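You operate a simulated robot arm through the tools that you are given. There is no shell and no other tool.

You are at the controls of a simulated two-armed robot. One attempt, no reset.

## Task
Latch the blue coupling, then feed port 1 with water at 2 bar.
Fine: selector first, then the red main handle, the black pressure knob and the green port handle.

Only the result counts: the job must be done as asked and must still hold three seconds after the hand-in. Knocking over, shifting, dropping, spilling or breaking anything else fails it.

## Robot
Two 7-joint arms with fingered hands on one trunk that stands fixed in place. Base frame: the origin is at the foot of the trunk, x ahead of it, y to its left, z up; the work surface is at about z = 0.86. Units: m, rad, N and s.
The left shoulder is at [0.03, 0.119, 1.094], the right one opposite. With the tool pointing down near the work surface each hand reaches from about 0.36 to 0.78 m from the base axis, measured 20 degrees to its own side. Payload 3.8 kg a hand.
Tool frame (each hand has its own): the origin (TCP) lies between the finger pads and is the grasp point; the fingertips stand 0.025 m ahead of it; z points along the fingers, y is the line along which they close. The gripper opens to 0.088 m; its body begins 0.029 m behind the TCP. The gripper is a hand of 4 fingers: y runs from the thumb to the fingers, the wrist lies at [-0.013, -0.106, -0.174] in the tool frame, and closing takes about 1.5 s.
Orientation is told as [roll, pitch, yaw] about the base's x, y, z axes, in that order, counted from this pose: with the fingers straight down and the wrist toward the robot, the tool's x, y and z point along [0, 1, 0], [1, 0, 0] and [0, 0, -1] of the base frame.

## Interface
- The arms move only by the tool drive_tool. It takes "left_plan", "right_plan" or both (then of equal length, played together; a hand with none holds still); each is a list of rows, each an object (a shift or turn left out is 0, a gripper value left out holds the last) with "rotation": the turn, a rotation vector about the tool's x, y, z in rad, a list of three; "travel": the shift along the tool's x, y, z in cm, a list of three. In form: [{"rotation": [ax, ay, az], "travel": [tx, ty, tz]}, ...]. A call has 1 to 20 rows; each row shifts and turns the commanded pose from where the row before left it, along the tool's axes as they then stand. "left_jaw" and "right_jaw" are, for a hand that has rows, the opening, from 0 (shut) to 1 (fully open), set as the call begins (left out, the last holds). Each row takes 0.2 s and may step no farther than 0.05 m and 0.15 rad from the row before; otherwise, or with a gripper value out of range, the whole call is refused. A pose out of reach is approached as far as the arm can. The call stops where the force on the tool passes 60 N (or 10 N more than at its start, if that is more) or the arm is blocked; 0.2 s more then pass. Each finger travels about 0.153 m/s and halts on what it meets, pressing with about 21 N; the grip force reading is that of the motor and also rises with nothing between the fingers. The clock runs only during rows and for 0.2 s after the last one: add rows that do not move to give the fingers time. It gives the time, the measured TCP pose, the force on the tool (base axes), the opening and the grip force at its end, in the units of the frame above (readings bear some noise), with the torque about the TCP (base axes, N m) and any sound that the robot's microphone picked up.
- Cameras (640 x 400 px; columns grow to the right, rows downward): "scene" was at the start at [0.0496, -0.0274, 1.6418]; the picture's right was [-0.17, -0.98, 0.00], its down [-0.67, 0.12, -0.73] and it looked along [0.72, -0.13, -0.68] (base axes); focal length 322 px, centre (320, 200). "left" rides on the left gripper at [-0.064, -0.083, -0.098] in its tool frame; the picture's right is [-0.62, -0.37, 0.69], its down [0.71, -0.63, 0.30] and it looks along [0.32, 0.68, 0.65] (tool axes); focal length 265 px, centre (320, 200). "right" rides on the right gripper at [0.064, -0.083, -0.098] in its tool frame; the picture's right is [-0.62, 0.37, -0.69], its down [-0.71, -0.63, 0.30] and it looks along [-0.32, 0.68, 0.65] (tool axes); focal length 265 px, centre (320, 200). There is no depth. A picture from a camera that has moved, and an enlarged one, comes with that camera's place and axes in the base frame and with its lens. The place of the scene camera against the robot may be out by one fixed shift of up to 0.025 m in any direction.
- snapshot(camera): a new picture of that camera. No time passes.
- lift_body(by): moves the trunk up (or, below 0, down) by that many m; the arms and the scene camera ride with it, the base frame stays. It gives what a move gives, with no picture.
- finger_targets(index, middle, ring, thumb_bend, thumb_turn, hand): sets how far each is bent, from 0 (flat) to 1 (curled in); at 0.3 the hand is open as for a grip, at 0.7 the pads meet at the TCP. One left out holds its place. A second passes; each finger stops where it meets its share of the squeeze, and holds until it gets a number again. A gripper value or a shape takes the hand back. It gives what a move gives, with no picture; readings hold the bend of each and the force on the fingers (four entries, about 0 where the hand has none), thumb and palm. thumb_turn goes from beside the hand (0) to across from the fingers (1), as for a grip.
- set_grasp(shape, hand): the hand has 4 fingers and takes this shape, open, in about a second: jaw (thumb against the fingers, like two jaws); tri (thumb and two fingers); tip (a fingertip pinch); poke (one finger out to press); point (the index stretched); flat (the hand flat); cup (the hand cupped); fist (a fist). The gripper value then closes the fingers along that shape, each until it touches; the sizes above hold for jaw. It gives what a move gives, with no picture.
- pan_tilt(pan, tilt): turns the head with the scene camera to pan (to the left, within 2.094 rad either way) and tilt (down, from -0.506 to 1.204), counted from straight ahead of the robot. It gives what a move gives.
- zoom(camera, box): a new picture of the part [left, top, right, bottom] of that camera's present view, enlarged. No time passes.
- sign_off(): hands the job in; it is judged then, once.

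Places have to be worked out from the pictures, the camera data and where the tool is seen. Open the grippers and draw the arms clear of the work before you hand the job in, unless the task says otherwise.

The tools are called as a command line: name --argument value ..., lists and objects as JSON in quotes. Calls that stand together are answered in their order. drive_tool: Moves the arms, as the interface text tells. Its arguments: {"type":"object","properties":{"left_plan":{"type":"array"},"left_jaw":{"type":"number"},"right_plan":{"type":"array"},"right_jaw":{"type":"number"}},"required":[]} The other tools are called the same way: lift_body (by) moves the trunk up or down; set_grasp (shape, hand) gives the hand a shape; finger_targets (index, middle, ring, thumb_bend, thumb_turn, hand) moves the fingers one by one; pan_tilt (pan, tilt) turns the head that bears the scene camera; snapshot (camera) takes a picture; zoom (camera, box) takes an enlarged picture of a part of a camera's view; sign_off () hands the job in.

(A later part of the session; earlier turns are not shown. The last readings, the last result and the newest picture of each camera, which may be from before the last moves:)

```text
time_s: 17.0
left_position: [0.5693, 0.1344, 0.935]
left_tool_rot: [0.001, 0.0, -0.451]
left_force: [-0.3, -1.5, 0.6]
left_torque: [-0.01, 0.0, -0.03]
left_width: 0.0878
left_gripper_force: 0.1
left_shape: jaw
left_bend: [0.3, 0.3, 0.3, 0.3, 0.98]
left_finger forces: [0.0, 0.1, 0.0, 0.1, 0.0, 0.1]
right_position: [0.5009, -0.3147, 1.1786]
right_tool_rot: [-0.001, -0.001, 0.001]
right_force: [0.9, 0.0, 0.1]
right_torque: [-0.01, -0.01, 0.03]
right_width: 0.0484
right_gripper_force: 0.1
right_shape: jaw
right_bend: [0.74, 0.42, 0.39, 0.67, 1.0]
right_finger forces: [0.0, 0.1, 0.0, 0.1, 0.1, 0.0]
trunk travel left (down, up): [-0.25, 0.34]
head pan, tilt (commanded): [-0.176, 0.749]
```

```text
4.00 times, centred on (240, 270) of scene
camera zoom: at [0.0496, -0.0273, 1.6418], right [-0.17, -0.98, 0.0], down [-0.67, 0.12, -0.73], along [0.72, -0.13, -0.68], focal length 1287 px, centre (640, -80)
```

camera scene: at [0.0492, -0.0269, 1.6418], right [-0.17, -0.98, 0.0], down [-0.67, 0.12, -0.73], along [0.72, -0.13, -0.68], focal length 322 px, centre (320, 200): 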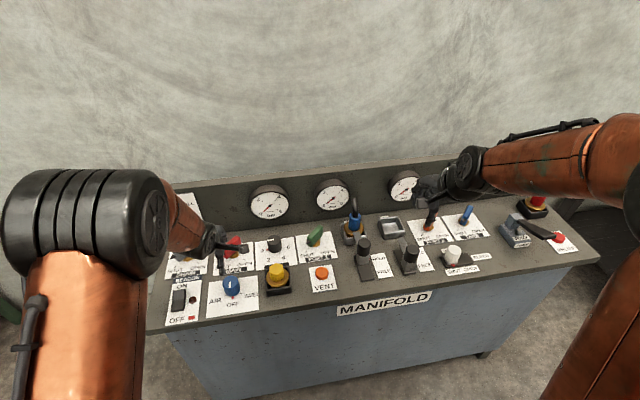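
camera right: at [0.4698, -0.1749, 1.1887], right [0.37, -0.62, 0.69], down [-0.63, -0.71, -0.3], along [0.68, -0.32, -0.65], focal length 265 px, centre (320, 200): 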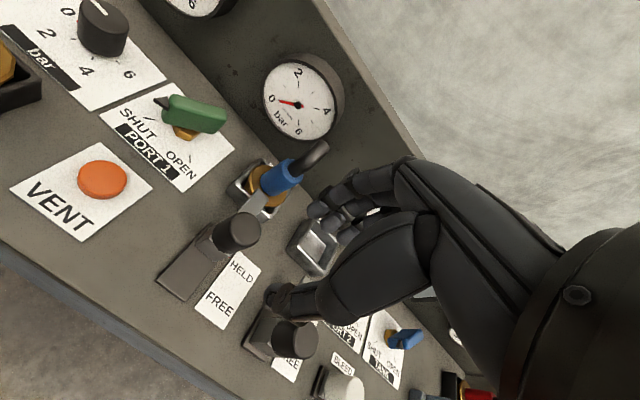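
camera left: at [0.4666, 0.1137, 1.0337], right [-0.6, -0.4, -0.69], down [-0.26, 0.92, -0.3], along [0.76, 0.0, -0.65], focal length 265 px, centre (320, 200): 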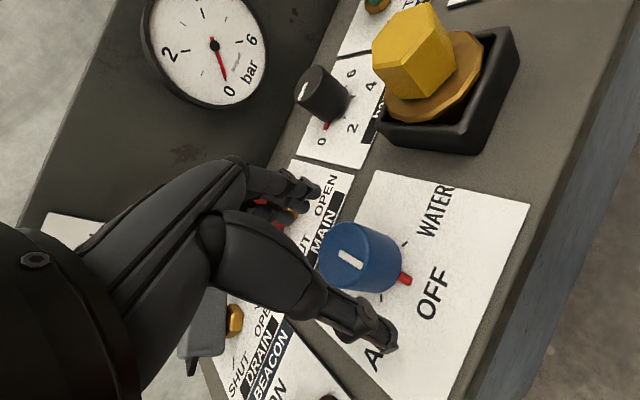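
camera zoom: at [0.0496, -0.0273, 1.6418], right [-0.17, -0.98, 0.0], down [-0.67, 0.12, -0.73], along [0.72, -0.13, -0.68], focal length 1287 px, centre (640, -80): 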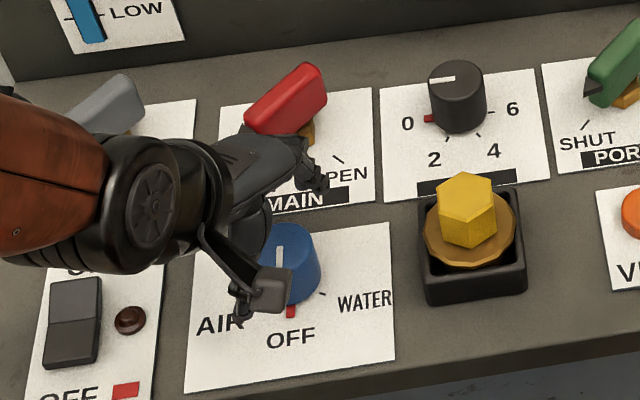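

The knob sits between thumb and fingers; I shift 2 mm, descend the final 3 cm and close on it.

drive_tool --left_plan '[{"travel": [0.2, 0, 1.5]}, {"travel": [0, 0, 1.5]}, {"travel": [0, 0, 0]}]'

drive_tool --left_plan '[{"travel": [0, 0, 0]}, {"travel": [0, 0, 0]}, {"travel": [0, 0, 0]}, {"travel": [0, 0, 0]}, {"travel": [0, 0, 0]}, {"travel": [0, 0, 0]}, {"travel": [0, 0, 0]}, {"travel": [0, 0, 0]}]' --left_jaw 0.2

snapshot --camera "left"

```text
time_s: 17.8
left_position: [0.5704, 0.1379, 0.9047]
left_tool_rot: [0.0, 0.0, -0.45]
left_force: [0.5, 0.7, -0.8]
left_torque: [-0.01, -0.01, 0.01]
left_width: 0.0874
left_gripper_force: 0.0
left_shape: jaw
left_bend: [0.3, 0.3, 0.3, 0.3, 0.98]
left_finger forces: [0.0, 0.1, 0.0, 0.1, 0.0, 0.0]
right_position: [0.5015, -0.315, 1.1791]
right_tool_rot: [0.001, 0.0, -0.001]
right_force: [0.2, -0.1, -0.1]
right_torque: [0.02, 0.0, -0.01]
right_width: 0.0484
right_gripper_force: 0.1
right_shape: jaw
right_bend: [0.74, 0.42, 0.39, 0.67, 1.0]
right_finger forces: [0.1, 0.1, 0.0, 0.1, 0.0, 0.0]
trunk travel left (down, up): [-0.25, 0.34]
head pan, tilt (commanded): [-0.176, 0.749]
```

```text
time_s: 19.6
left_position: [0.5719, 0.1367, 0.9051]
left_tool_rot: [-0.001, -0.001, -0.45]
left_force: [0.8, -2.7, -0.1]
left_torque: [-0.06, -0.05, -0.02]
left_width: 0.034
left_gripper_force: 21.3
left_shape: jaw
left_bend: [0.74, 0.47, 0.52, 0.74, 1.0]
left_finger forces: [11.5, 7.4, 0.2, 0.0, 17.8, 0.0]
right_position: [0.5029, -0.3147, 1.1794]
right_tool_rot: [-0.001, 0.0, 0.001]
right_force: [-0.4, -0.1, -0.6]
right_torque: [-0.02, -0.03, 0.02]
right_width: 0.0481
right_gripper_force: 0.0
right_shape: jaw
right_bend: [0.74, 0.42, 0.39, 0.67, 1.0]
right_finger forces: [0.2, 0.0, 0.1, 0.0, 0.1, 0.0]
trunk travel left (down, up): [-0.25, 0.34]
head pan, tilt (commanded): [-0.176, 0.749]
```

```text
taken
camera left: at [0.4678, 0.1154, 1.0034], right [-0.6, -0.4, -0.69], down [-0.26, 0.92, -0.3], along [0.76, -0.01, -0.65], focal length 265 px, centre (320, 200)
```

left: 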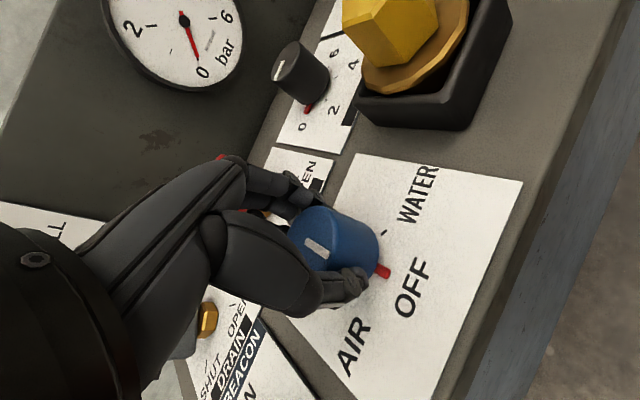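

The selector is gripped firmly. I turn it counter-clockwise (negative about tool z) by 0.45 rad first and check.

drive_tool --left_plan '[{"rotation": [0, 0, -0.12]}, {"rotation": [0, 0, -0.12]}, {"rotation": [0, 0, -0.12]}, {"rotation": [0, 0, -0.12]}, {"rotation": [0, 0, 0]}]'

snapshot --camera "left"

zoom --camera "scene" --box '[180, 220, 300, 320]'

```text
time_s: 20.8
left_position: [0.5718, 0.1359, 0.9055]
left_tool_rot: [0.0, 0.0, 0.03]
left_force: [4.3, -5.6, -1.9]
left_torque: [-0.09, -0.09, -0.04]
left_width: 0.0342
left_gripper_force: 20.6
left_shape: jaw
left_bend: [0.74, 0.47, 0.52, 0.74, 1.0]
left_finger forces: [13.8, 7.4, 0.0, 0.1, 17.7, 0.1]
right_position: [0.5008, -0.3161, 1.1778]
right_tool_rot: [0.0, -0.001, 0.0]
right_force: [0.6, 0.1, -0.3]
right_torque: [-0.01, 0.0, 0.03]
right_width: 0.048
right_gripper_force: 0.1
right_shape: jaw
right_bend: [0.74, 0.42, 0.39, 0.67, 1.0]
right_finger forces: [0.0, 0.0, 0.0, 0.0, 0.0, 0.0]
trunk travel left (down, up): [-0.25, 0.34]
head pan, tilt (commanded): [-0.176, 0.749]
```

```text
taken
camera left: at [0.4899, 0.0698, 1.0036], right [-0.35, -0.63, -0.69], down [-0.65, 0.69, -0.3], along [0.67, 0.35, -0.65], focal length 265 px, centre (320, 200)
```

left: 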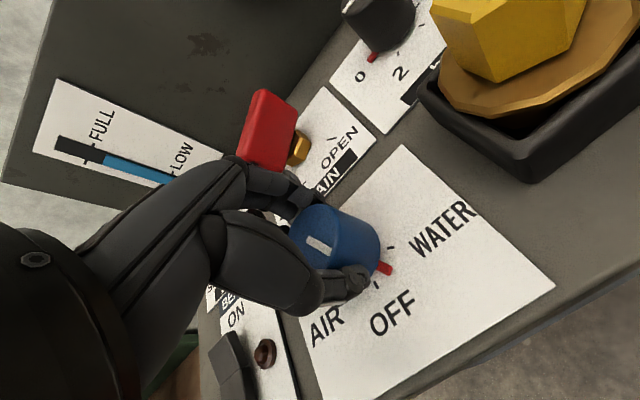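

```text
4.00 times, centred on (240, 270) of scene
camera zoom: at [0.0504, -0.028, 1.6417], right [-0.17, -0.98, 0.0], down [-0.67, 0.12, -0.73], along [0.72, -0.13, -0.68], focal length 1287 px, centre (640, -80)
```

zoom: 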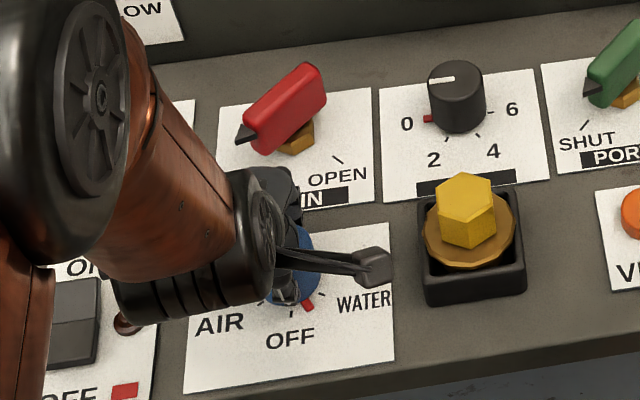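

The red pointer is about halfway between OFF and WATER. I turn about 0.42 rad further and check alignment to the WATER tick.

drive_tool --left_plan '[{"rotation": [0, 0, -0.12]}, {"rotation": [0, 0, -0.12]}, {"rotation": [0, 0, -0.12]}, {"rotation": [0, 0, -0.06]}, {"rotation": [0, 0, 0]}]'

zoom --camera "left" --box '[260, 160, 480, 340]'

zoom --camera "scene" --box '[200, 250, 280, 310]'

```text
time_s: 22.0
left_position: [0.5712, 0.1354, 0.9036]
left_tool_rot: [0.0, 0.0, 0.454]
left_force: [4.1, -5.8, -3.5]
left_torque: [-0.07, -0.11, -0.01]
left_width: 0.0342
left_gripper_force: 21.3
left_shape: jaw
left_bend: [0.74, 0.48, 0.52, 0.74, 0.98]
left_finger forces: [13.8, 6.2, 0.0, 0.0, 18.5, 0.0]
right_position: [0.5038, -0.315, 1.1788]
right_tool_rot: [-0.001, 0.002, 0.0]
right_force: [0.2, 0.1, 0.1]
right_torque: [0.01, -0.05, 0.02]
right_width: 0.0486
right_gripper_force: 0.0
right_shape: jaw
right_bend: [0.74, 0.42, 0.39, 0.67, 1.0]
right_finger forces: [0.1, 0.0, 0.1, 0.0, 0.1, 0.0]
trunk travel left (down, up): [-0.25, 0.34]
head pan, tilt (commanded): [-0.176, 0.749]
```

```text
2.22 times, centred on (370, 250) of left
camera zoom: at [0.5246, 0.0426, 1.0038], right [-0.06, -0.72, -0.69], down [-0.88, 0.37, -0.3], along [0.47, 0.59, -0.65], focal length 590 px, centre (209, 89)
```

zoom: 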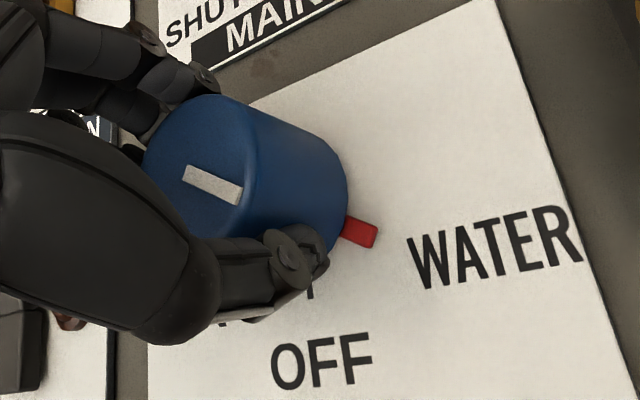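

```text
6.67 times, centred on (240, 280) of scene
camera zoom: at [0.0509, -0.0285, 1.6417], right [-0.17, -0.98, 0.0], down [-0.67, 0.12, -0.73], along [0.72, -0.13, -0.68], focal length 2145 px, centre (853, -333)
```

zoom: 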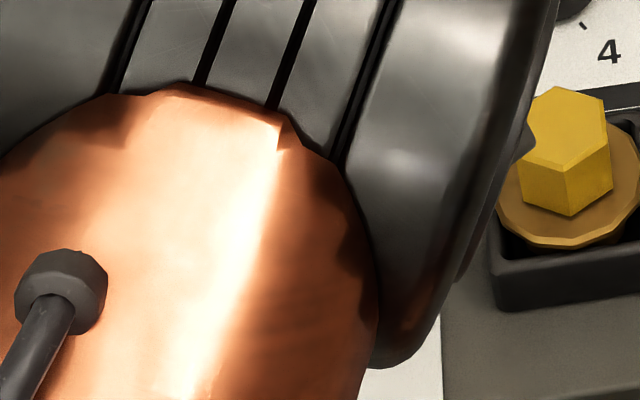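

The red pointer now covers the WATER tick region. I zoom in tightly to judge the alignment.

zoom --camera "left" --box '[340, 210, 420, 290]'

```text
5.00 times, centred on (380, 250) of left
camera zoom: at [0.5246, 0.0426, 1.0038], right [-0.06, -0.72, -0.69], down [-0.88, 0.37, -0.3], along [0.47, 0.59, -0.65], focal length 1327 px, centre (20, -50)
```

zoom: 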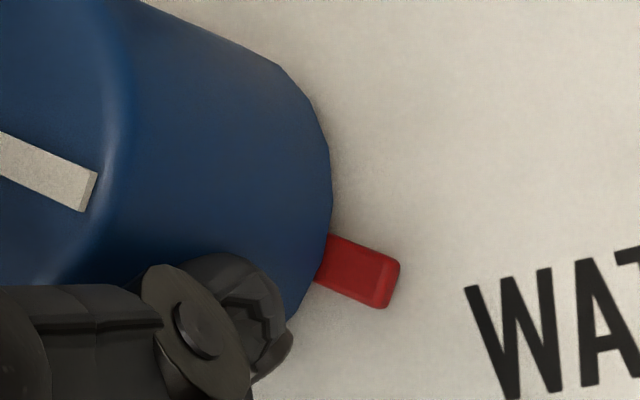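

The WATER tick lies completely beneath the pointer. I release, rise and verify from a distance.

drive_tool --left_plan '[{"travel": [0, 0, 0]}, {"travel": [0, 0, 0]}, {"travel": [0, 0, 0]}, {"travel": [0, 0, 0]}, {"travel": [0, 0, 0]}, {"travel": [0, 0, -3]}, {"travel": [0, 0, -3]}, {"travel": [0, 0, -3]}, {"travel": [0, 0, -3]}, {"rotation": [0, 0, 0.15]}, {"rotation": [0, 0, 0.15]}, {"rotation": [0, 0, 0.15]}, {"rotation": [0, 0, 0]}]' --left_jaw 1.0

zoom --camera "left" --box '[360, 220, 520, 380]'

zoom --camera "scene" --box '[180, 220, 300, 320]'

```text
time_s: 24.8
left_position: [0.571, 0.1365, 1.0242]
left_tool_rot: [0.0, -0.001, 0.001]
left_force: [-0.3, -0.6, 0.5]
left_torque: [-0.01, -0.01, -0.01]
left_width: 0.0875
left_gripper_force: 0.1
left_shape: jaw
left_bend: [0.3, 0.3, 0.3, 0.3, 0.98]
left_finger forces: [0.0, 0.1, 0.0, 0.0, 0.0, 0.0]
right_position: [0.5012, -0.3153, 1.1787]
right_tool_rot: [0.0, 0.0, 0.0]
right_force: [0.5, -0.8, -0.6]
right_torque: [0.03, 0.0, -0.03]
right_width: 0.0482
right_gripper_force: 0.0
right_shape: jaw
right_bend: [0.74, 0.42, 0.39, 0.67, 1.0]
right_finger forces: [0.1, 0.1, 0.0, 0.0, 0.1, 0.0]
trunk travel left (down, up): [-0.25, 0.34]
head pan, tilt (commanded): [-0.176, 0.749]
```

```text
2.50 times, centred on (440, 300) of left
camera zoom: at [0.4873, 0.0726, 1.1241], right [-0.37, -0.62, -0.69], down [-0.63, 0.72, -0.3], along [0.68, 0.32, -0.65], focal length 664 px, centre (20, -50)
```

zoom: 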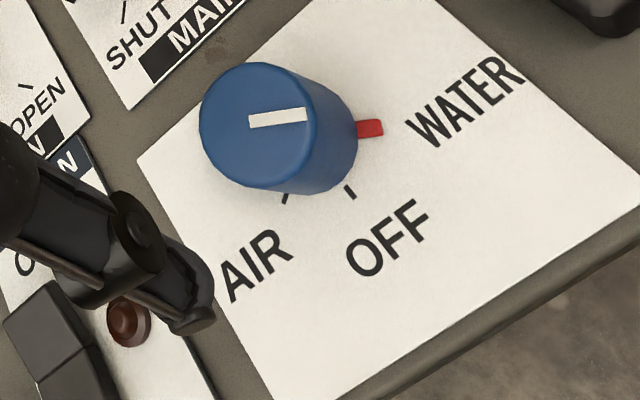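

```text
4.00 times, centred on (240, 270) of scene
camera zoom: at [0.0496, -0.0284, 1.6418], right [-0.17, -0.98, 0.0], down [-0.67, 0.12, -0.73], along [0.72, -0.13, -0.68], focal length 1287 px, centre (640, -80)
```

zoom: 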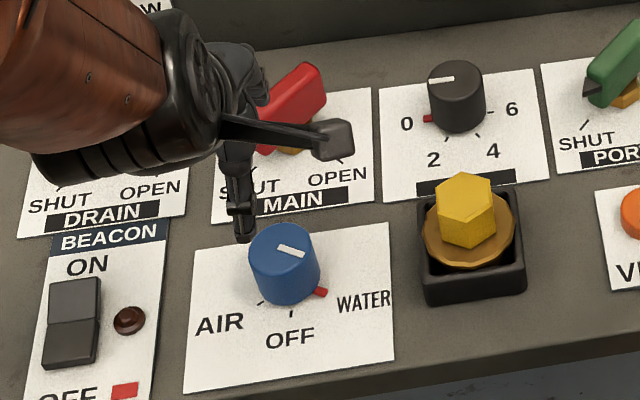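

The pointer sits on WATER. For the lever-type MAIN handle (centre ≈(0.704, 0.136), pointing to SHUT at near-left), turning with a grip would swing the wrist out of reach, so I plan to push its near end with an extended index finger; I raise the left hand and form the "point" shape to see its geometry.

drive_tool --left_plan '[{"travel": [0, 0, -3]}, {"travel": [0, 0, -3]}, {"travel": [0, 0, -3]}, {"travel": [0, 0, 0]}]'

set_grasp --hand "left" --shape "point"

snapshot --camera "left"

zoom --camera "scene" --box '[140, 150, 300, 300]'

```text
time_s: 25.8
left_position: [0.5705, 0.1375, 1.1149]
left_tool_rot: [0.0, 0.001, 0.001]
left_force: [-0.8, -0.6, 0.4]
left_torque: [0.0, 0.0, 0.0]
left_width: 0.0877
left_gripper_force: 0.1
left_shape: jaw
left_bend: [0.3, 0.3, 0.3, 0.3, 0.98]
left_finger forces: [0.1, 0.1, 0.0, 0.0, 0.1, 0.1]
right_position: [0.5017, -0.3148, 1.1796]
right_tool_rot: [0.0, -0.001, 0.001]
right_force: [0.0, -0.2, 0.6]
right_torque: [-0.01, 0.01, 0.01]
right_width: 0.0481
right_gripper_force: 0.0
right_shape: jaw
right_bend: [0.74, 0.42, 0.39, 0.67, 1.0]
right_finger forces: [0.0, 0.0, 0.0, 0.0, 0.0, 0.0]
trunk travel left (down, up): [-0.25, 0.34]
head pan, tilt (commanded): [-0.176, 0.749]
```

```text
time_s: 26.7
left_position: [0.5707, 0.1367, 1.1152]
left_tool_rot: [0.001, 0.0, 0.002]
left_force: [0.9, -0.9, 0.1]
left_torque: [-0.05, -0.01, -0.01]
left_width: 0.0805
left_gripper_force: 0.1
left_shape: point
left_bend: [0.2, 1.0, 1.0, 0.98, 0.88]
left_finger forces: [0.0, 0.0, 0.1, 0.1, 0.0, 0.0]
right_position: [0.5026, -0.3157, 1.1798]
right_tool_rot: [-0.001, 0.001, 0.001]
right_force: [-0.2, 0.7, 0.8]
right_torque: [0.01, -0.04, -0.01]
right_width: 0.0485
right_gripper_force: 0.0
right_shape: jaw
right_bend: [0.74, 0.42, 0.39, 0.67, 1.0]
right_finger forces: [0.0, 0.1, 0.1, 0.1, 0.0, 0.0]
trunk travel left (down, up): [-0.25, 0.34]
head pan, tilt (commanded): [-0.176, 0.749]
```

```text
taken
camera left: at [0.4878, 0.0729, 1.2137], right [-0.37, -0.62, -0.69], down [-0.63, 0.71, -0.3], along [0.68, 0.33, -0.65], focal length 265 px, centre (320, 200)
```

left: 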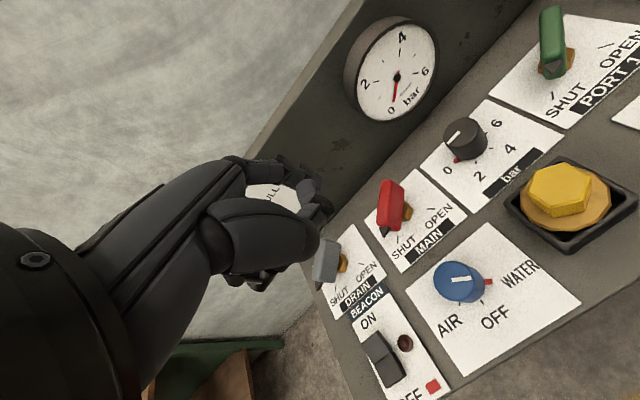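

```text
2.67 times, centred on (220, 225) of scene
camera zoom: at [0.0497, -0.0275, 1.6418], right [-0.17, -0.98, 0.0], down [-0.67, 0.12, -0.73], along [0.72, -0.13, -0.68], focal length 858 px, centre (587, 133)
```

zoom: 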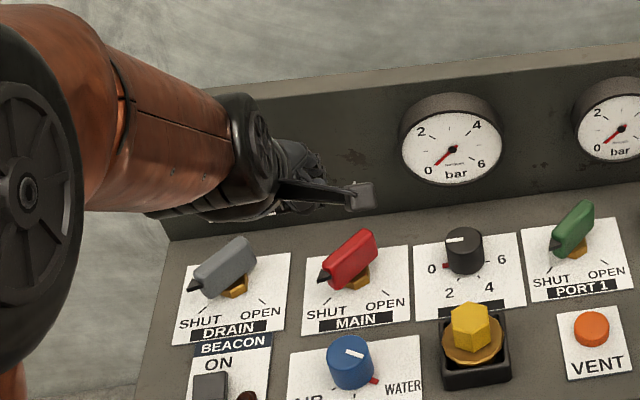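

I zoom in on the hand to locate the stretched index fingertip.

zoom --camera "left" --box '[200, 120, 400, 320]'

zoom --camera "scene" --box '[190, 170, 250, 220]'

snapshot --camera "right"

```text
2.00 times, centred on (300, 220) of left
camera zoom: at [0.4878, 0.0729, 1.2137], right [-0.37, -0.62, -0.69], down [-0.63, 0.71, -0.3], along [0.68, 0.33, -0.65], focal length 531 px, centre (360, 160)
```

zoom: 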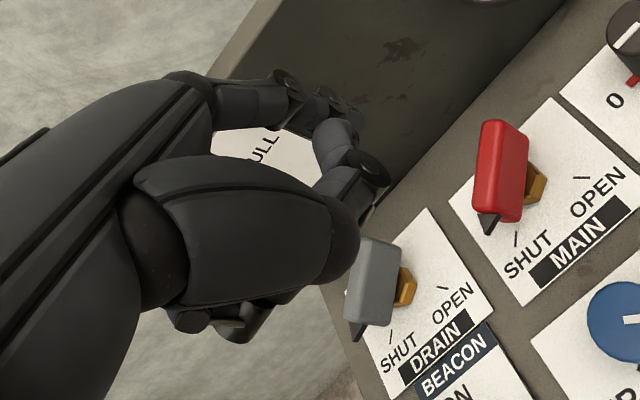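

```text
8.00 times, centred on (220, 195) of scene
camera zoom: at [0.0497, -0.0275, 1.6418], right [-0.17, -0.98, 0.0], down [-0.67, 0.12, -0.73], along [0.72, -0.13, -0.68], focal length 2574 px, centre (1120, 240)
```

zoom: 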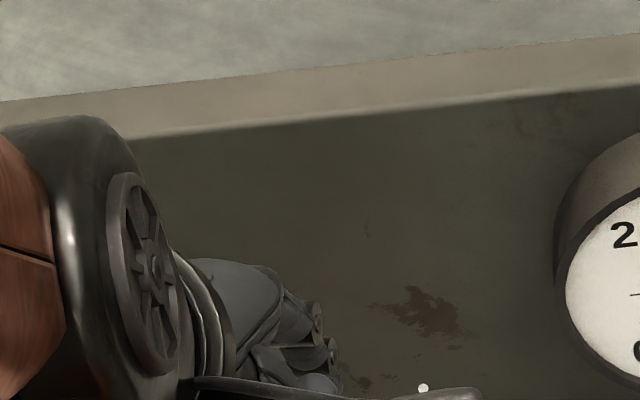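

```text
taken
camera right: at [0.4191, -0.2502, 1.2786], right [0.37, -0.62, 0.69], down [-0.63, -0.71, -0.3], along [0.68, -0.32, -0.65], focal length 265 px, centre (320, 200)
```

right: 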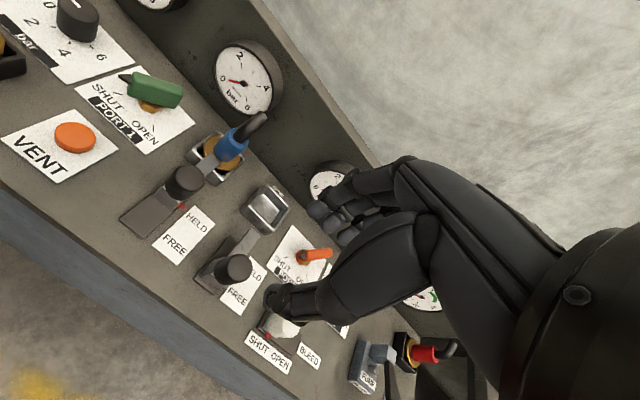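

The index is hard to make out in this shape, so I try the fingertip pinch, whose tips should meet at the known TCP, and look again.

set_grasp --hand "left" --shape "tip"

drive_tool --left_plan '[{"rotation": [0, 0, 0.15]}, {"rotation": [0, 0, 0.15]}, {"rotation": [0, 0, 0.15]}, {"rotation": [0, 0, 0.15]}, {"rotation": [0, 0, 0.15]}, {"travel": [0, 0, 0]}, {"travel": [0, 0, 0]}, {"travel": [0, 0, 0]}]' --left_jaw 0.0

snapshot --camera "left"

snapshot --camera "scene"

```text
time_s: 27.6
left_position: [0.5713, 0.1376, 1.1142]
left_tool_rot: [0.001, 0.001, 0.003]
left_force: [0.7, 0.0, 0.3]
left_torque: [-0.01, 0.02, -0.01]
left_width: 0.0878
left_gripper_force: 0.2
left_shape: tip
left_bend: [0.3, 0.98, 0.99, 0.3, 0.97]
left_finger forces: [0.0, 0.0, 0.0, 0.0, 0.0, 0.0]
right_position: [0.5018, -0.3154, 1.1796]
right_tool_rot: [-0.002, -0.001, 0.0]
right_force: [-0.6, 0.1, 0.2]
right_torque: [0.01, -0.01, -0.01]
right_width: 0.0482
right_gripper_force: 0.0
right_shape: jaw
right_bend: [0.74, 0.42, 0.39, 0.67, 1.0]
right_finger forces: [0.1, 0.1, 0.0, 0.1, 0.1, 0.0]
trunk travel left (down, up): [-0.25, 0.34]
head pan, tilt (commanded): [-0.176, 0.749]
```

```text
time_s: 29.4
left_position: [0.57, 0.1373, 1.116]
left_tool_rot: [0.001, -0.001, -0.749]
left_force: [-0.1, -0.1, -0.6]
left_torque: [0.02, 0.0, 0.01]
left_width: 0.0
left_gripper_force: 21.2
left_shape: tip
left_bend: [0.7, 1.0, 1.0, 0.75, 1.0]
left_finger forces: [0.0, 0.1, 0.0, 0.0, 0.0, 0.0]
right_position: [0.5028, -0.3133, 1.18]
right_tool_rot: [0.0, -0.001, 0.0]
right_force: [-0.3, 0.2, 0.9]
right_torque: [0.04, -0.01, 0.01]
right_width: 0.048
right_gripper_force: 0.1
right_shape: jaw
right_bend: [0.74, 0.42, 0.39, 0.67, 1.0]
right_finger forces: [0.0, 0.0, 0.1, 0.0, 0.0, 0.0]
trunk travel left (down, up): [-0.25, 0.34]
head pan, tilt (commanded): [-0.176, 0.749]
```

```text
taken
camera left: at [0.4659, 0.1474, 1.2138], right [-0.69, -0.2, -0.69], down [0.03, 0.95, -0.3], along [0.72, -0.23, -0.65], focal length 265 px, centre (320, 200)
```

left: 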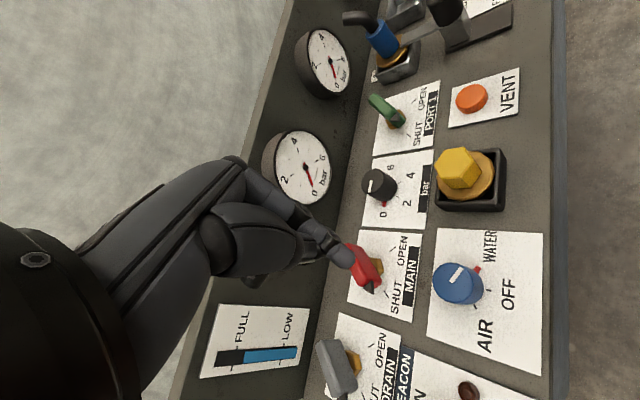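

```text
taken
camera scene: at [0.0496, -0.0275, 1.6418], right [-0.17, -0.98, 0.0], down [-0.67, 0.12, -0.73], along [0.72, -0.13, -0.68], focal length 322 px, centre (320, 200)
```

scene: 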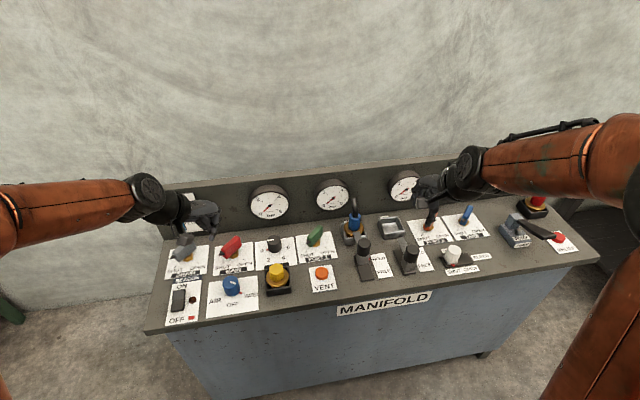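

The closed pinch gives a slender tip exactly at the TCP, and at yaw −43° it is visible to both cameras. I move it to hover at (0.707, 0.178), i.e. left of the MAIN handle's near end, and check clearance.

drive_tool --left_plan '[{"travel": [3.08, 1.815, 2.0]}, {"travel": [3.08, 1.815, 2.0]}, {"travel": [3.08, 1.815, 2.0]}, {"travel": [3.08, 1.815, 2.0]}, {"travel": [0, 0, 1.5]}, {"travel": [0, 0, 1.0]}, {"travel": [0, 0, 0]}]'

snapshot --camera "left"

zoom --camera "scene" --box '[150, 180, 290, 290]'

```text
time_s: 31.0
left_position: [0.7085, 0.1781, 1.0101]
left_tool_rot: [0.0, 0.0, -0.75]
left_force: [-0.3, -0.3, 0.6]
left_torque: [-0.02, 0.02, -0.01]
left_width: 0.0001
left_gripper_force: 20.7
left_shape: tip
left_bend: [0.7, 1.0, 1.0, 0.75, 1.0]
left_finger forces: [0.0, 0.1, 0.0, 0.0, 0.1, 0.1]
right_position: [0.5009, -0.3147, 1.18]
right_tool_rot: [0.001, 0.002, 0.001]
right_force: [-0.2, -0.4, -0.1]
right_torque: [0.02, -0.02, -0.05]
right_width: 0.048
right_gripper_force: 0.0
right_shape: jaw
right_bend: [0.74, 0.42, 0.39, 0.67, 1.0]
right_finger forces: [0.1, 0.1, 0.1, 0.0, 0.1, 0.0]
trunk travel left (down, up): [-0.25, 0.34]
head pan, tilt (commanded): [-0.176, 0.749]
```

```text
taken
camera left: at [0.6032, 0.1877, 1.1086], right [-0.69, -0.2, -0.69], down [0.02, 0.95, -0.3], along [0.72, -0.23, -0.65], focal length 265 px, centre (320, 200)
```

left: 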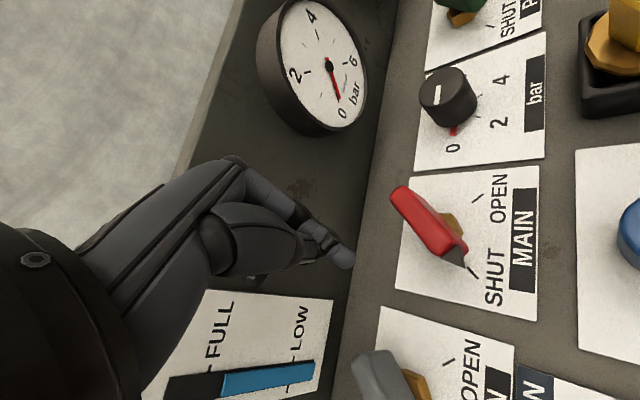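

```text
3.64 times, centred on (220, 235) of scene
camera zoom: at [0.0494, -0.0275, 1.6418], right [-0.17, -0.98, 0.0], down [-0.67, 0.12, -0.73], along [0.72, -0.13, -0.68], focal length 1170 px, centre (684, 73)
```

zoom: 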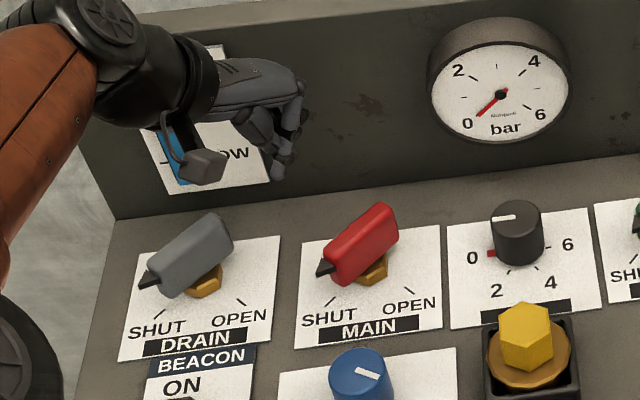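

Clearances look fine: the tip is between the DRAIN and MAIN handles and off the back panel. I descend to TCP z≈0.91.

drive_tool --left_plan '[{"travel": [0, 0, 3.0]}, {"travel": [0, 0, 3.0]}, {"travel": [0, 0, 2.5]}, {"travel": [0, 0, 1.5]}, {"travel": [0, 0, 0]}]'

snapshot --camera "left"

zoom --camera "scene" --box '[150, 180, 290, 290]'

```text
time_s: 32.2
left_position: [0.6981, 0.1777, 0.912]
left_tool_rot: [0.001, -0.001, -0.746]
left_force: [-0.5, -0.4, -0.2]
left_torque: [-0.04, -0.02, 0.0]
left_width: 0.0
left_gripper_force: 21.2
left_shape: tip
left_bend: [0.7, 1.0, 1.0, 0.75, 1.0]
left_finger forces: [0.0, 0.0, 0.0, 0.0, 0.1, 0.0]
left hand out of reach, approached as far as the arm can: row 3
right_position: [0.5022, -0.3159, 1.1792]
right_tool_rot: [0.0, 0.001, 0.001]
right_force: [0.2, -0.2, 0.3]
right_torque: [-0.03, -0.04, 0.01]
right_width: 0.0481
right_gripper_force: 0.0
right_shape: jaw
right_bend: [0.74, 0.42, 0.39, 0.67, 1.0]
right_finger forces: [0.2, 0.1, 0.0, 0.1, 0.1, 0.1]
trunk travel left (down, up): [-0.25, 0.34]
head pan, tilt (commanded): [-0.176, 0.749]
```

```text
taken
camera left: at [0.5919, 0.1881, 1.0099], right [-0.69, -0.2, -0.69], down [0.02, 0.95, -0.3], along [0.72, -0.23, -0.65], focal length 265 px, centre (320, 200)
```

left: 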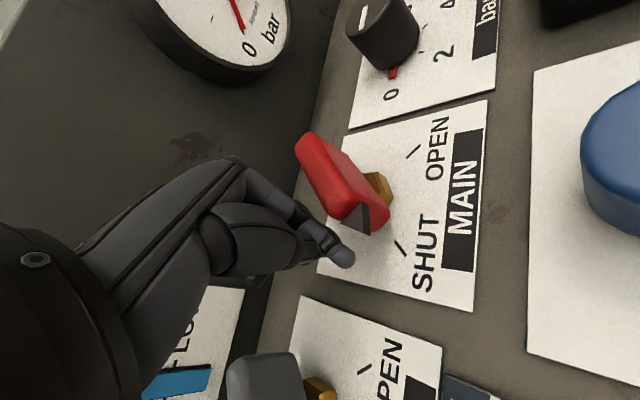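

```text
3.64 times, centred on (220, 235) of scene
camera zoom: at [0.0497, -0.0279, 1.6418], right [-0.17, -0.98, 0.0], down [-0.67, 0.12, -0.73], along [0.72, -0.13, -0.68], focal length 1170 px, centre (684, 73)
```

zoom: 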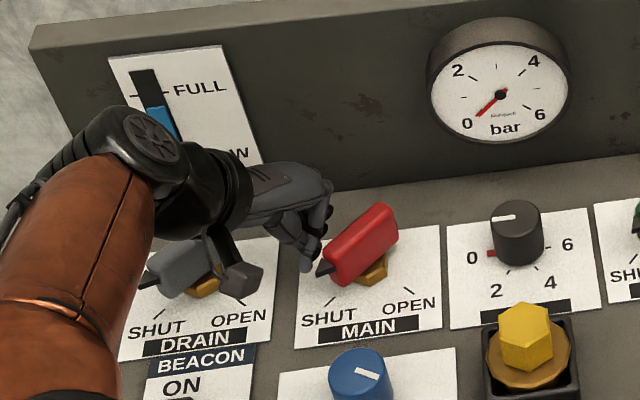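

Reach clipped x to 0.698 but the tip is still beside the handle's near end. I make a first short push toward near-right and read the position.

drive_tool --left_plan '[{"travel": [-0.9, -0.13, 0]}, {"travel": [-0.9, -0.13, 0]}, {"travel": [0, 0, 0]}]'

snapshot --camera "left"

```text
time_s: 33.0
left_position: [0.6953, 0.1692, 0.9093]
left_tool_rot: [0.0, 0.001, -0.748]
left_force: [0.8, 4.9, 3.0]
left_torque: [-0.09, 0.05, -0.01]
left_width: 0.0003
left_gripper_force: 21.1
left_shape: tip
left_bend: [0.7, 1.0, 1.0, 0.75, 1.0]
left_finger forces: [1.9, 0.0, 0.1, 0.0, 0.0, 0.1]
left hand out of reach, approached as far as the arm can: row 1, 2
right_position: [0.5019, -0.3137, 1.1795]
right_tool_rot: [-0.001, 0.002, -0.001]
right_force: [0.7, 0.0, 0.2]
right_torque: [0.02, -0.01, -0.02]
right_width: 0.048
right_gripper_force: 0.1
right_shape: jaw
right_bend: [0.74, 0.42, 0.39, 0.67, 1.0]
right_finger forces: [0.0, 0.0, 0.0, 0.0, 0.0, 0.0]
trunk travel left (down, up): [-0.25, 0.34]
head pan, tilt (commanded): [-0.176, 0.749]
```

```text
taken
camera left: at [0.5894, 0.1792, 1.0076], right [-0.69, -0.2, -0.69], down [0.02, 0.95, -0.3], along [0.72, -0.23, -0.65], focal length 265 px, centre (320, 200)
```

left: 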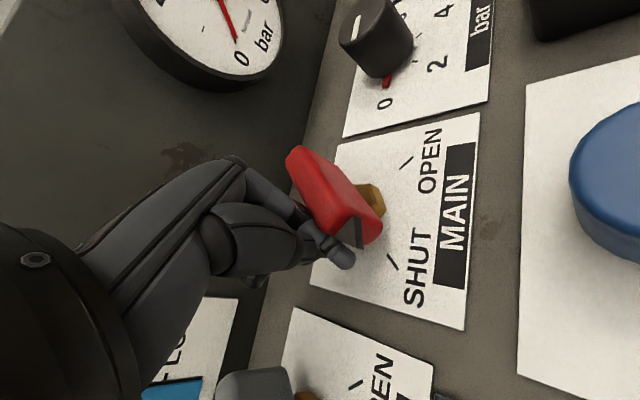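

Contact with the handle side is made (index ~2 N, 5 N total). I now push along the arc around the handle's axis up to about halfway.

drive_tool --left_plan '[{"travel": [-0.49, -0.38, 0]}, {"travel": [-0.9, -0.23, 0]}, {"travel": [-0.94, 0.02, 0]}, {"travel": [-0.91, 0.27, 0]}, {"travel": [0, 0, 0]}]'

snapshot --camera "left"

zoom --camera "scene" --box '[150, 180, 290, 290]'

```text
time_s: 34.2
left_position: [0.6956, 0.1627, 0.9059]
left_tool_rot: [0.006, -0.002, -0.738]
left_force: [-8.7, 48.1, 14.0]
left_torque: [-0.96, -0.12, 0.01]
left_width: 0.0002
left_gripper_force: 21.1
left_shape: tip
left_bend: [0.7, 1.0, 1.0, 0.75, 1.0]
left_finger forces: [40.9, 6.9, 0.0, 0.1, 0.0, 0.0]
left hand out of reach, approached as far as the arm can: row 1, 2, 3, 4
right_position: [0.4999, -0.3104, 1.1818]
right_tool_rot: [-0.004, -0.001, -0.002]
right_force: [-0.4, -0.1, -0.7]
right_torque: [0.02, 0.01, 0.0]
right_width: 0.0482
right_gripper_force: 0.0
right_shape: jaw
right_bend: [0.74, 0.42, 0.39, 0.67, 1.0]
right_finger forces: [0.0, 0.0, 0.1, 0.1, 0.0, 0.1]
trunk travel left (down, up): [-0.25, 0.34]
head pan, tilt (commanded): [-0.176, 0.749]
```

```text
taken
camera left: at [0.5889, 0.1708, 1.0038], right [-0.69, -0.21, -0.7], down [0.02, 0.95, -0.3], along [0.73, -0.22, -0.65], focal length 265 px, centre (320, 200)
```

left: 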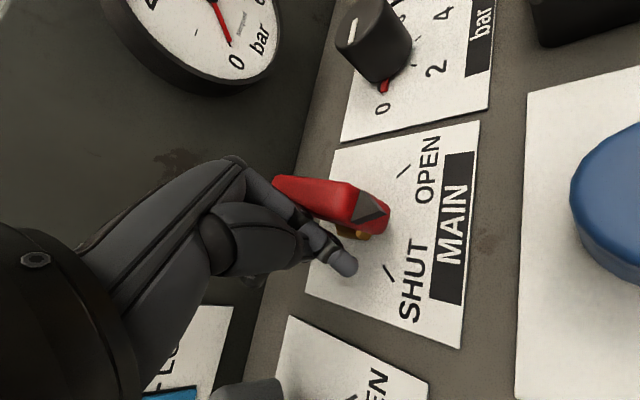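

```text
3.64 times, centred on (220, 235) of scene
camera zoom: at [0.046, -0.0194, 1.6421], right [-0.17, -0.99, 0.0], down [-0.67, 0.11, -0.73], along [0.72, -0.13, -0.68], focal length 1170 px, centre (684, 73)
```

zoom: 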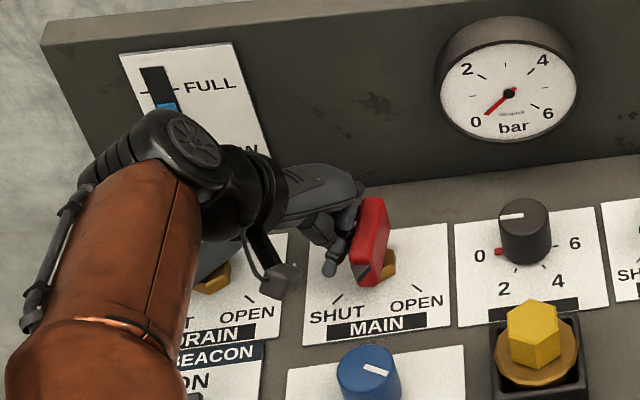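

The handle turned roughly 30°, but the arm reports this pose out of reach at this yaw and drifts. I back off from contact and rotate the hand to a smaller yaw where reach is better.

drive_tool --left_plan '[{"travel": [0.9, -0.8, 0]}, {"rotation": [0, 0, -0.15]}, {"rotation": [0, 0, -0.15]}, {"rotation": [0, 0, 0]}]'

snapshot --camera "left"

zoom --camera "scene" --box '[150, 180, 290, 290]'

```text
time_s: 35.2
left_position: [0.7156, 0.1638, 0.8976]
left_tool_rot: [-0.004, 0.0, -0.449]
left_force: [0.0, 0.1, 0.3]
left_torque: [-0.01, 0.01, 0.01]
left_width: 0.0
left_gripper_force: 20.5
left_shape: tip
left_bend: [0.7, 1.0, 1.0, 0.75, 1.0]
left_finger forces: [0.0, 0.1, 0.0, 0.1, 0.1, 0.0]
left hand out of reach, approached as far as the arm can: row 2, 3
right_position: [0.5023, -0.3143, 1.179]
right_tool_rot: [0.001, 0.0, 0.002]
right_force: [-0.6, -0.5, -0.5]
right_torque: [-0.01, -0.02, 0.0]
right_width: 0.0481
right_gripper_force: 0.2
right_shape: jaw
right_bend: [0.74, 0.42, 0.39, 0.67, 1.0]
right_finger forces: [0.0, 0.0, 0.0, 0.0, 0.1, 0.0]
trunk travel left (down, up): [-0.25, 0.34]
head pan, tilt (commanded): [-0.176, 0.749]
```

```text
taken
camera left: at [0.612, 0.1424, 0.9961], right [-0.6, -0.4, -0.69], down [-0.26, 0.92, -0.31], along [0.75, -0.01, -0.66], focal length 265 px, centre (320, 200)
```

left: 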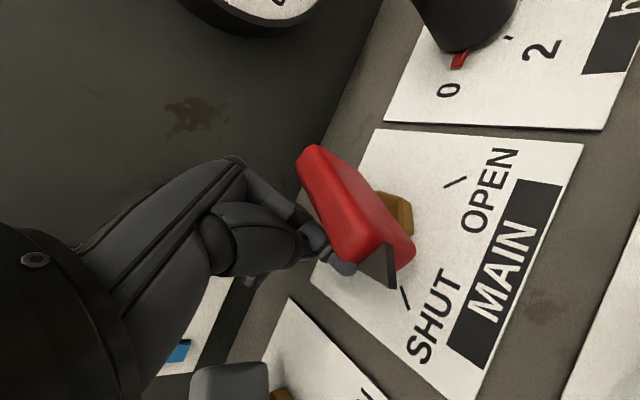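

```text
3.64 times, centred on (220, 235) of scene
camera zoom: at [0.0494, -0.0269, 1.6418], right [-0.18, -0.98, 0.0], down [-0.67, 0.12, -0.73], along [0.72, -0.13, -0.68], focal length 1170 px, centre (684, 73)
```

zoom: 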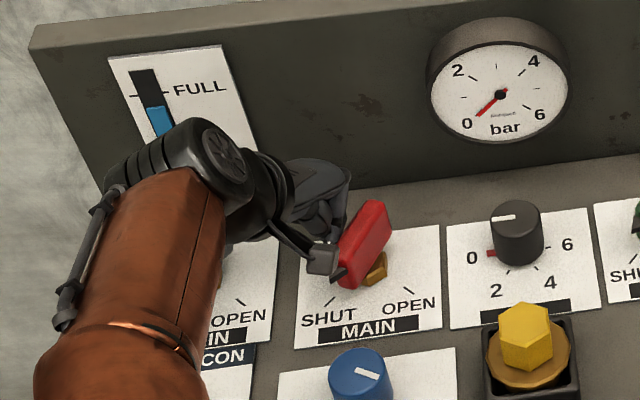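

The arm seems stuck against a joint limit (5 cm off with no force). I lift straight up to recover a well-conditioned posture before continuing.

drive_tool --left_plan '[{"travel": [0, 0, -2]}, {"travel": [0, 0, -3]}, {"travel": [0, 0, -3]}, {"travel": [0, 0, -3]}, {"travel": [0, 0, 0]}]'

snapshot --camera "scene"

```text
time_s: 36.4
left_position: [0.7355, 0.1649, 1.0048]
left_tool_rot: [-0.001, 0.004, -0.449]
left_force: [-0.1, -0.5, -0.1]
left_torque: [0.02, 0.01, -0.01]
left_width: 0.0002
left_gripper_force: 21.1
left_shape: tip
left_bend: [0.7, 1.0, 1.0, 0.75, 1.0]
left_finger forces: [0.1, 0.0, 0.0, 0.0, 0.0, 0.0]
left hand out of reach, approached as far as the arm can: row 1, 2, 3, 4
right_position: [0.5022, -0.3154, 1.1795]
right_tool_rot: [0.001, 0.003, 0.0]
right_force: [0.1, -0.4, 0.7]
right_torque: [0.0, 0.03, 0.0]
right_width: 0.0482
right_gripper_force: 0.0
right_shape: jaw
right_bend: [0.74, 0.42, 0.39, 0.67, 1.0]
right_finger forces: [0.1, 0.1, 0.0, 0.0, 0.1, 0.1]
trunk travel left (down, up): [-0.25, 0.34]
head pan, tilt (commanded): [-0.176, 0.749]
```

```text
taken
camera scene: at [0.05, -0.0274, 1.6417], right [-0.17, -0.98, 0.0], down [-0.67, 0.12, -0.73], along [0.72, -0.13, -0.68], focal length 322 px, centre (320, 200)
```

scene: 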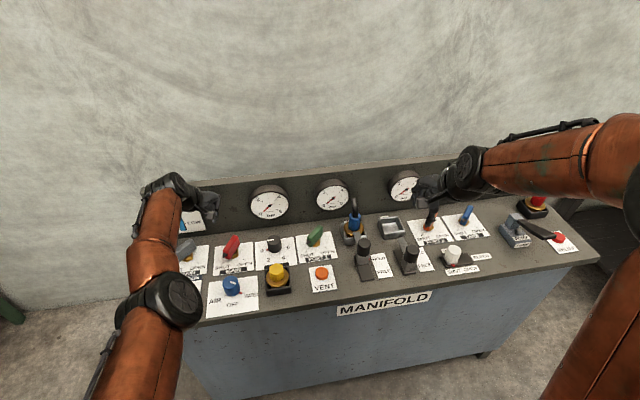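

The arm is in an odd, nearly straight posture. I retreat toward the robot and upward to get the arm back to a regular configuration.

drive_tool --left_plan '[{"travel": [-1.1, -2.25, -1.5]}, {"travel": [-1.1, -2.25, -1.5]}, {"travel": [-1.1, -2.25, -1.5]}, {"travel": [-1.1, -2.25, -1.5]}, {"travel": [0, 0, 0]}]'

snapshot --camera "scene"

```text
time_s: 37.6
left_position: [0.7371, 0.1711, 1.0404]
left_tool_rot: [-0.003, 0.001, -0.448]
left_force: [0.2, 0.1, -0.2]
left_torque: [0.02, 0.03, -0.01]
left_width: 0.0001
left_gripper_force: 20.7
left_shape: tip
left_bend: [0.7, 1.0, 1.0, 0.75, 1.0]
left_finger forces: [0.0, 0.0, 0.0, 0.1, 0.0, 0.0]
left hand out of reach, approached as far as the arm can: row 1, 2, 3, 4
right_position: [0.5027, -0.3151, 1.1792]
right_tool_rot: [0.0, 0.0, 0.0]
right_force: [0.5, 0.5, 0.0]
right_torque: [-0.02, -0.01, -0.02]
right_width: 0.0484
right_gripper_force: 0.0
right_shape: jaw
right_bend: [0.74, 0.42, 0.39, 0.67, 1.0]
right_finger forces: [0.1, 0.1, 0.1, 0.1, 0.0, 0.0]
trunk travel left (down, up): [-0.25, 0.34]
head pan, tilt (commanded): [-0.176, 0.749]
```

```text
taken
camera scene: at [0.0498, -0.0275, 1.6418], right [-0.17, -0.98, 0.0], down [-0.67, 0.12, -0.73], along [0.72, -0.13, -0.68], focal length 322 px, centre (320, 200)
```

scene: 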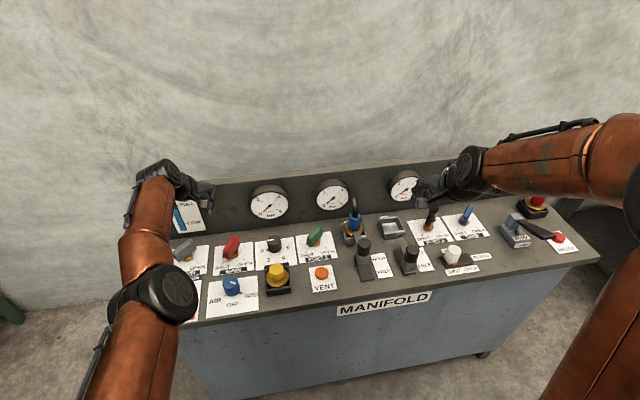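

The hand still doesn't retract, so some joint is stuck. I turn the head left to inspect the left arm's posture.

pan_tilt --pan 0.35 --tilt 0.85

snapshot --camera "scene"

snapshot --camera "left"

```text
time_s: 38.5
left_position: [0.7387, 0.1703, 1.0398]
left_tool_rot: [-0.001, 0.002, -0.447]
left_force: [0.0, 0.4, 0.7]
left_torque: [0.0, -0.02, -0.03]
left_width: 0.0
left_gripper_force: 20.4
left_shape: tip
left_bend: [0.7, 1.0, 1.0, 0.75, 1.0]
left_finger forces: [0.0, 0.0, 0.1, 0.0, 0.0, 0.0]
right_position: [0.5025, -0.3153, 1.1793]
right_tool_rot: [0.0, -0.001, -0.001]
right_force: [0.8, -0.7, -0.2]
right_torque: [-0.04, -0.04, 0.0]
right_width: 0.0483
right_gripper_force: 0.1
right_shape: jaw
right_bend: [0.74, 0.42, 0.39, 0.67, 1.0]
right_finger forces: [0.1, 0.0, 0.0, 0.1, 0.0, 0.0]
trunk travel left (down, up): [-0.25, 0.34]
head pan, tilt (commanded): [0.351, 0.85]
```

```text
taken
camera scene: at [0.0416, 0.0138, 1.6336], right [0.34, -0.94, 0.0], down [-0.71, -0.26, -0.66], along [0.62, 0.23, -0.75], focal length 322 px, centre (320, 200)
```

scene: 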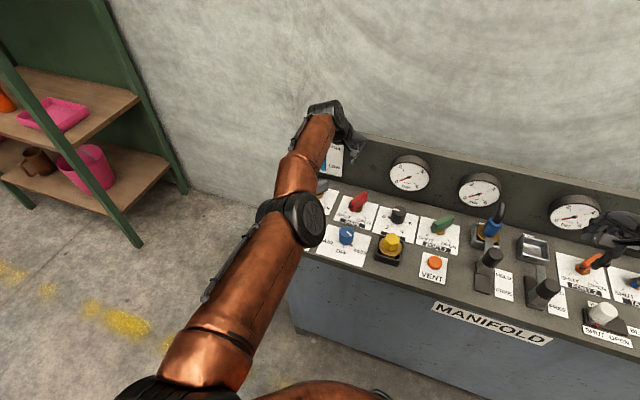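

```text
taken
camera left: at [0.6349, 0.1498, 1.1382], right [-0.6, -0.4, -0.69], down [-0.26, 0.92, -0.3], along [0.76, 0.0, -0.66], focal length 265 px, centre (320, 200)
```

left: 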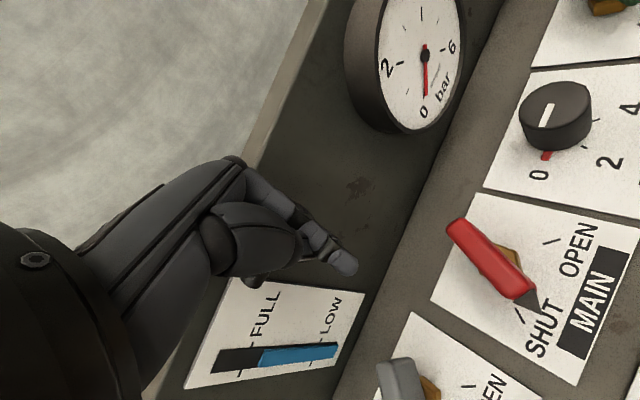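

The left arm is stretched straight. I command the hand up and back toward its starting region, with yaw returning to 0, to get the elbow to bend again.

drive_tool --left_plan '[{"travel": [1.57, -1.22, -3.17]}, {"travel": [1.57, -1.22, -3.17]}, {"travel": [1.57, -1.22, -3.17]}, {"travel": [1.57, -1.22, -3.17]}, {"travel": [1.57, -1.22, -3.17]}, {"travel": [1.57, -1.22, -3.17]}, {"rotation": [0, 0, -0.15]}, {"rotation": [0, 0, -0.15]}, {"rotation": [0, 0, -0.15]}, {"travel": [0, 0, 0]}]'

snapshot --camera "scene"

```text
time_s: 40.8
left_position: [0.7212, 0.29, 1.2317]
left_tool_rot: [0.0, 0.003, 0.001]
left_force: [0.1, -0.4, -1.0]
left_torque: [0.0, 0.02, 0.0]
left_width: 0.0
left_gripper_force: 20.9
left_shape: tip
left_bend: [0.7, 1.0, 1.0, 0.75, 1.0]
left_finger forces: [0.1, 0.1, 0.1, 0.0, 0.1, 0.1]
left hand out of reach, approached as far as the arm can: row 1, 4, 6, 7, 8, 9
right_position: [0.502, -0.315, 1.1788]
right_tool_rot: [-0.001, 0.001, 0.001]
right_force: [0.3, -0.2, -0.5]
right_torque: [-0.02, 0.03, -0.04]
right_width: 0.048
right_gripper_force: 0.1
right_shape: jaw
right_bend: [0.74, 0.42, 0.39, 0.67, 1.0]
right_finger forces: [0.1, 0.0, 0.0, 0.0, 0.1, 0.0]
trunk travel left (down, up): [-0.25, 0.34]
head pan, tilt (commanded): [0.351, 0.85]
```

```text
taken
camera scene: at [0.0416, 0.0142, 1.6336], right [0.34, -0.94, 0.0], down [-0.71, -0.26, -0.66], along [0.62, 0.23, -0.75], focal length 322 px, centre (320, 200)
```

scene: 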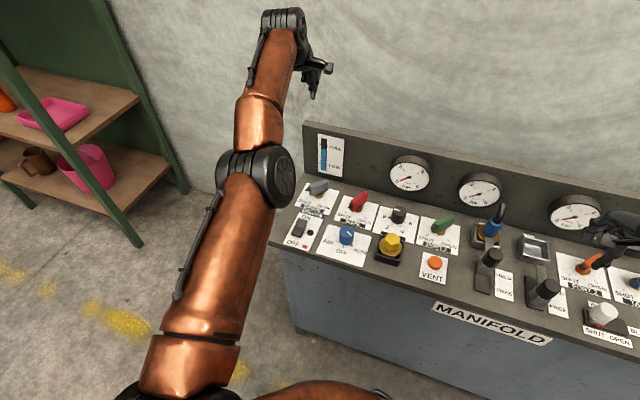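

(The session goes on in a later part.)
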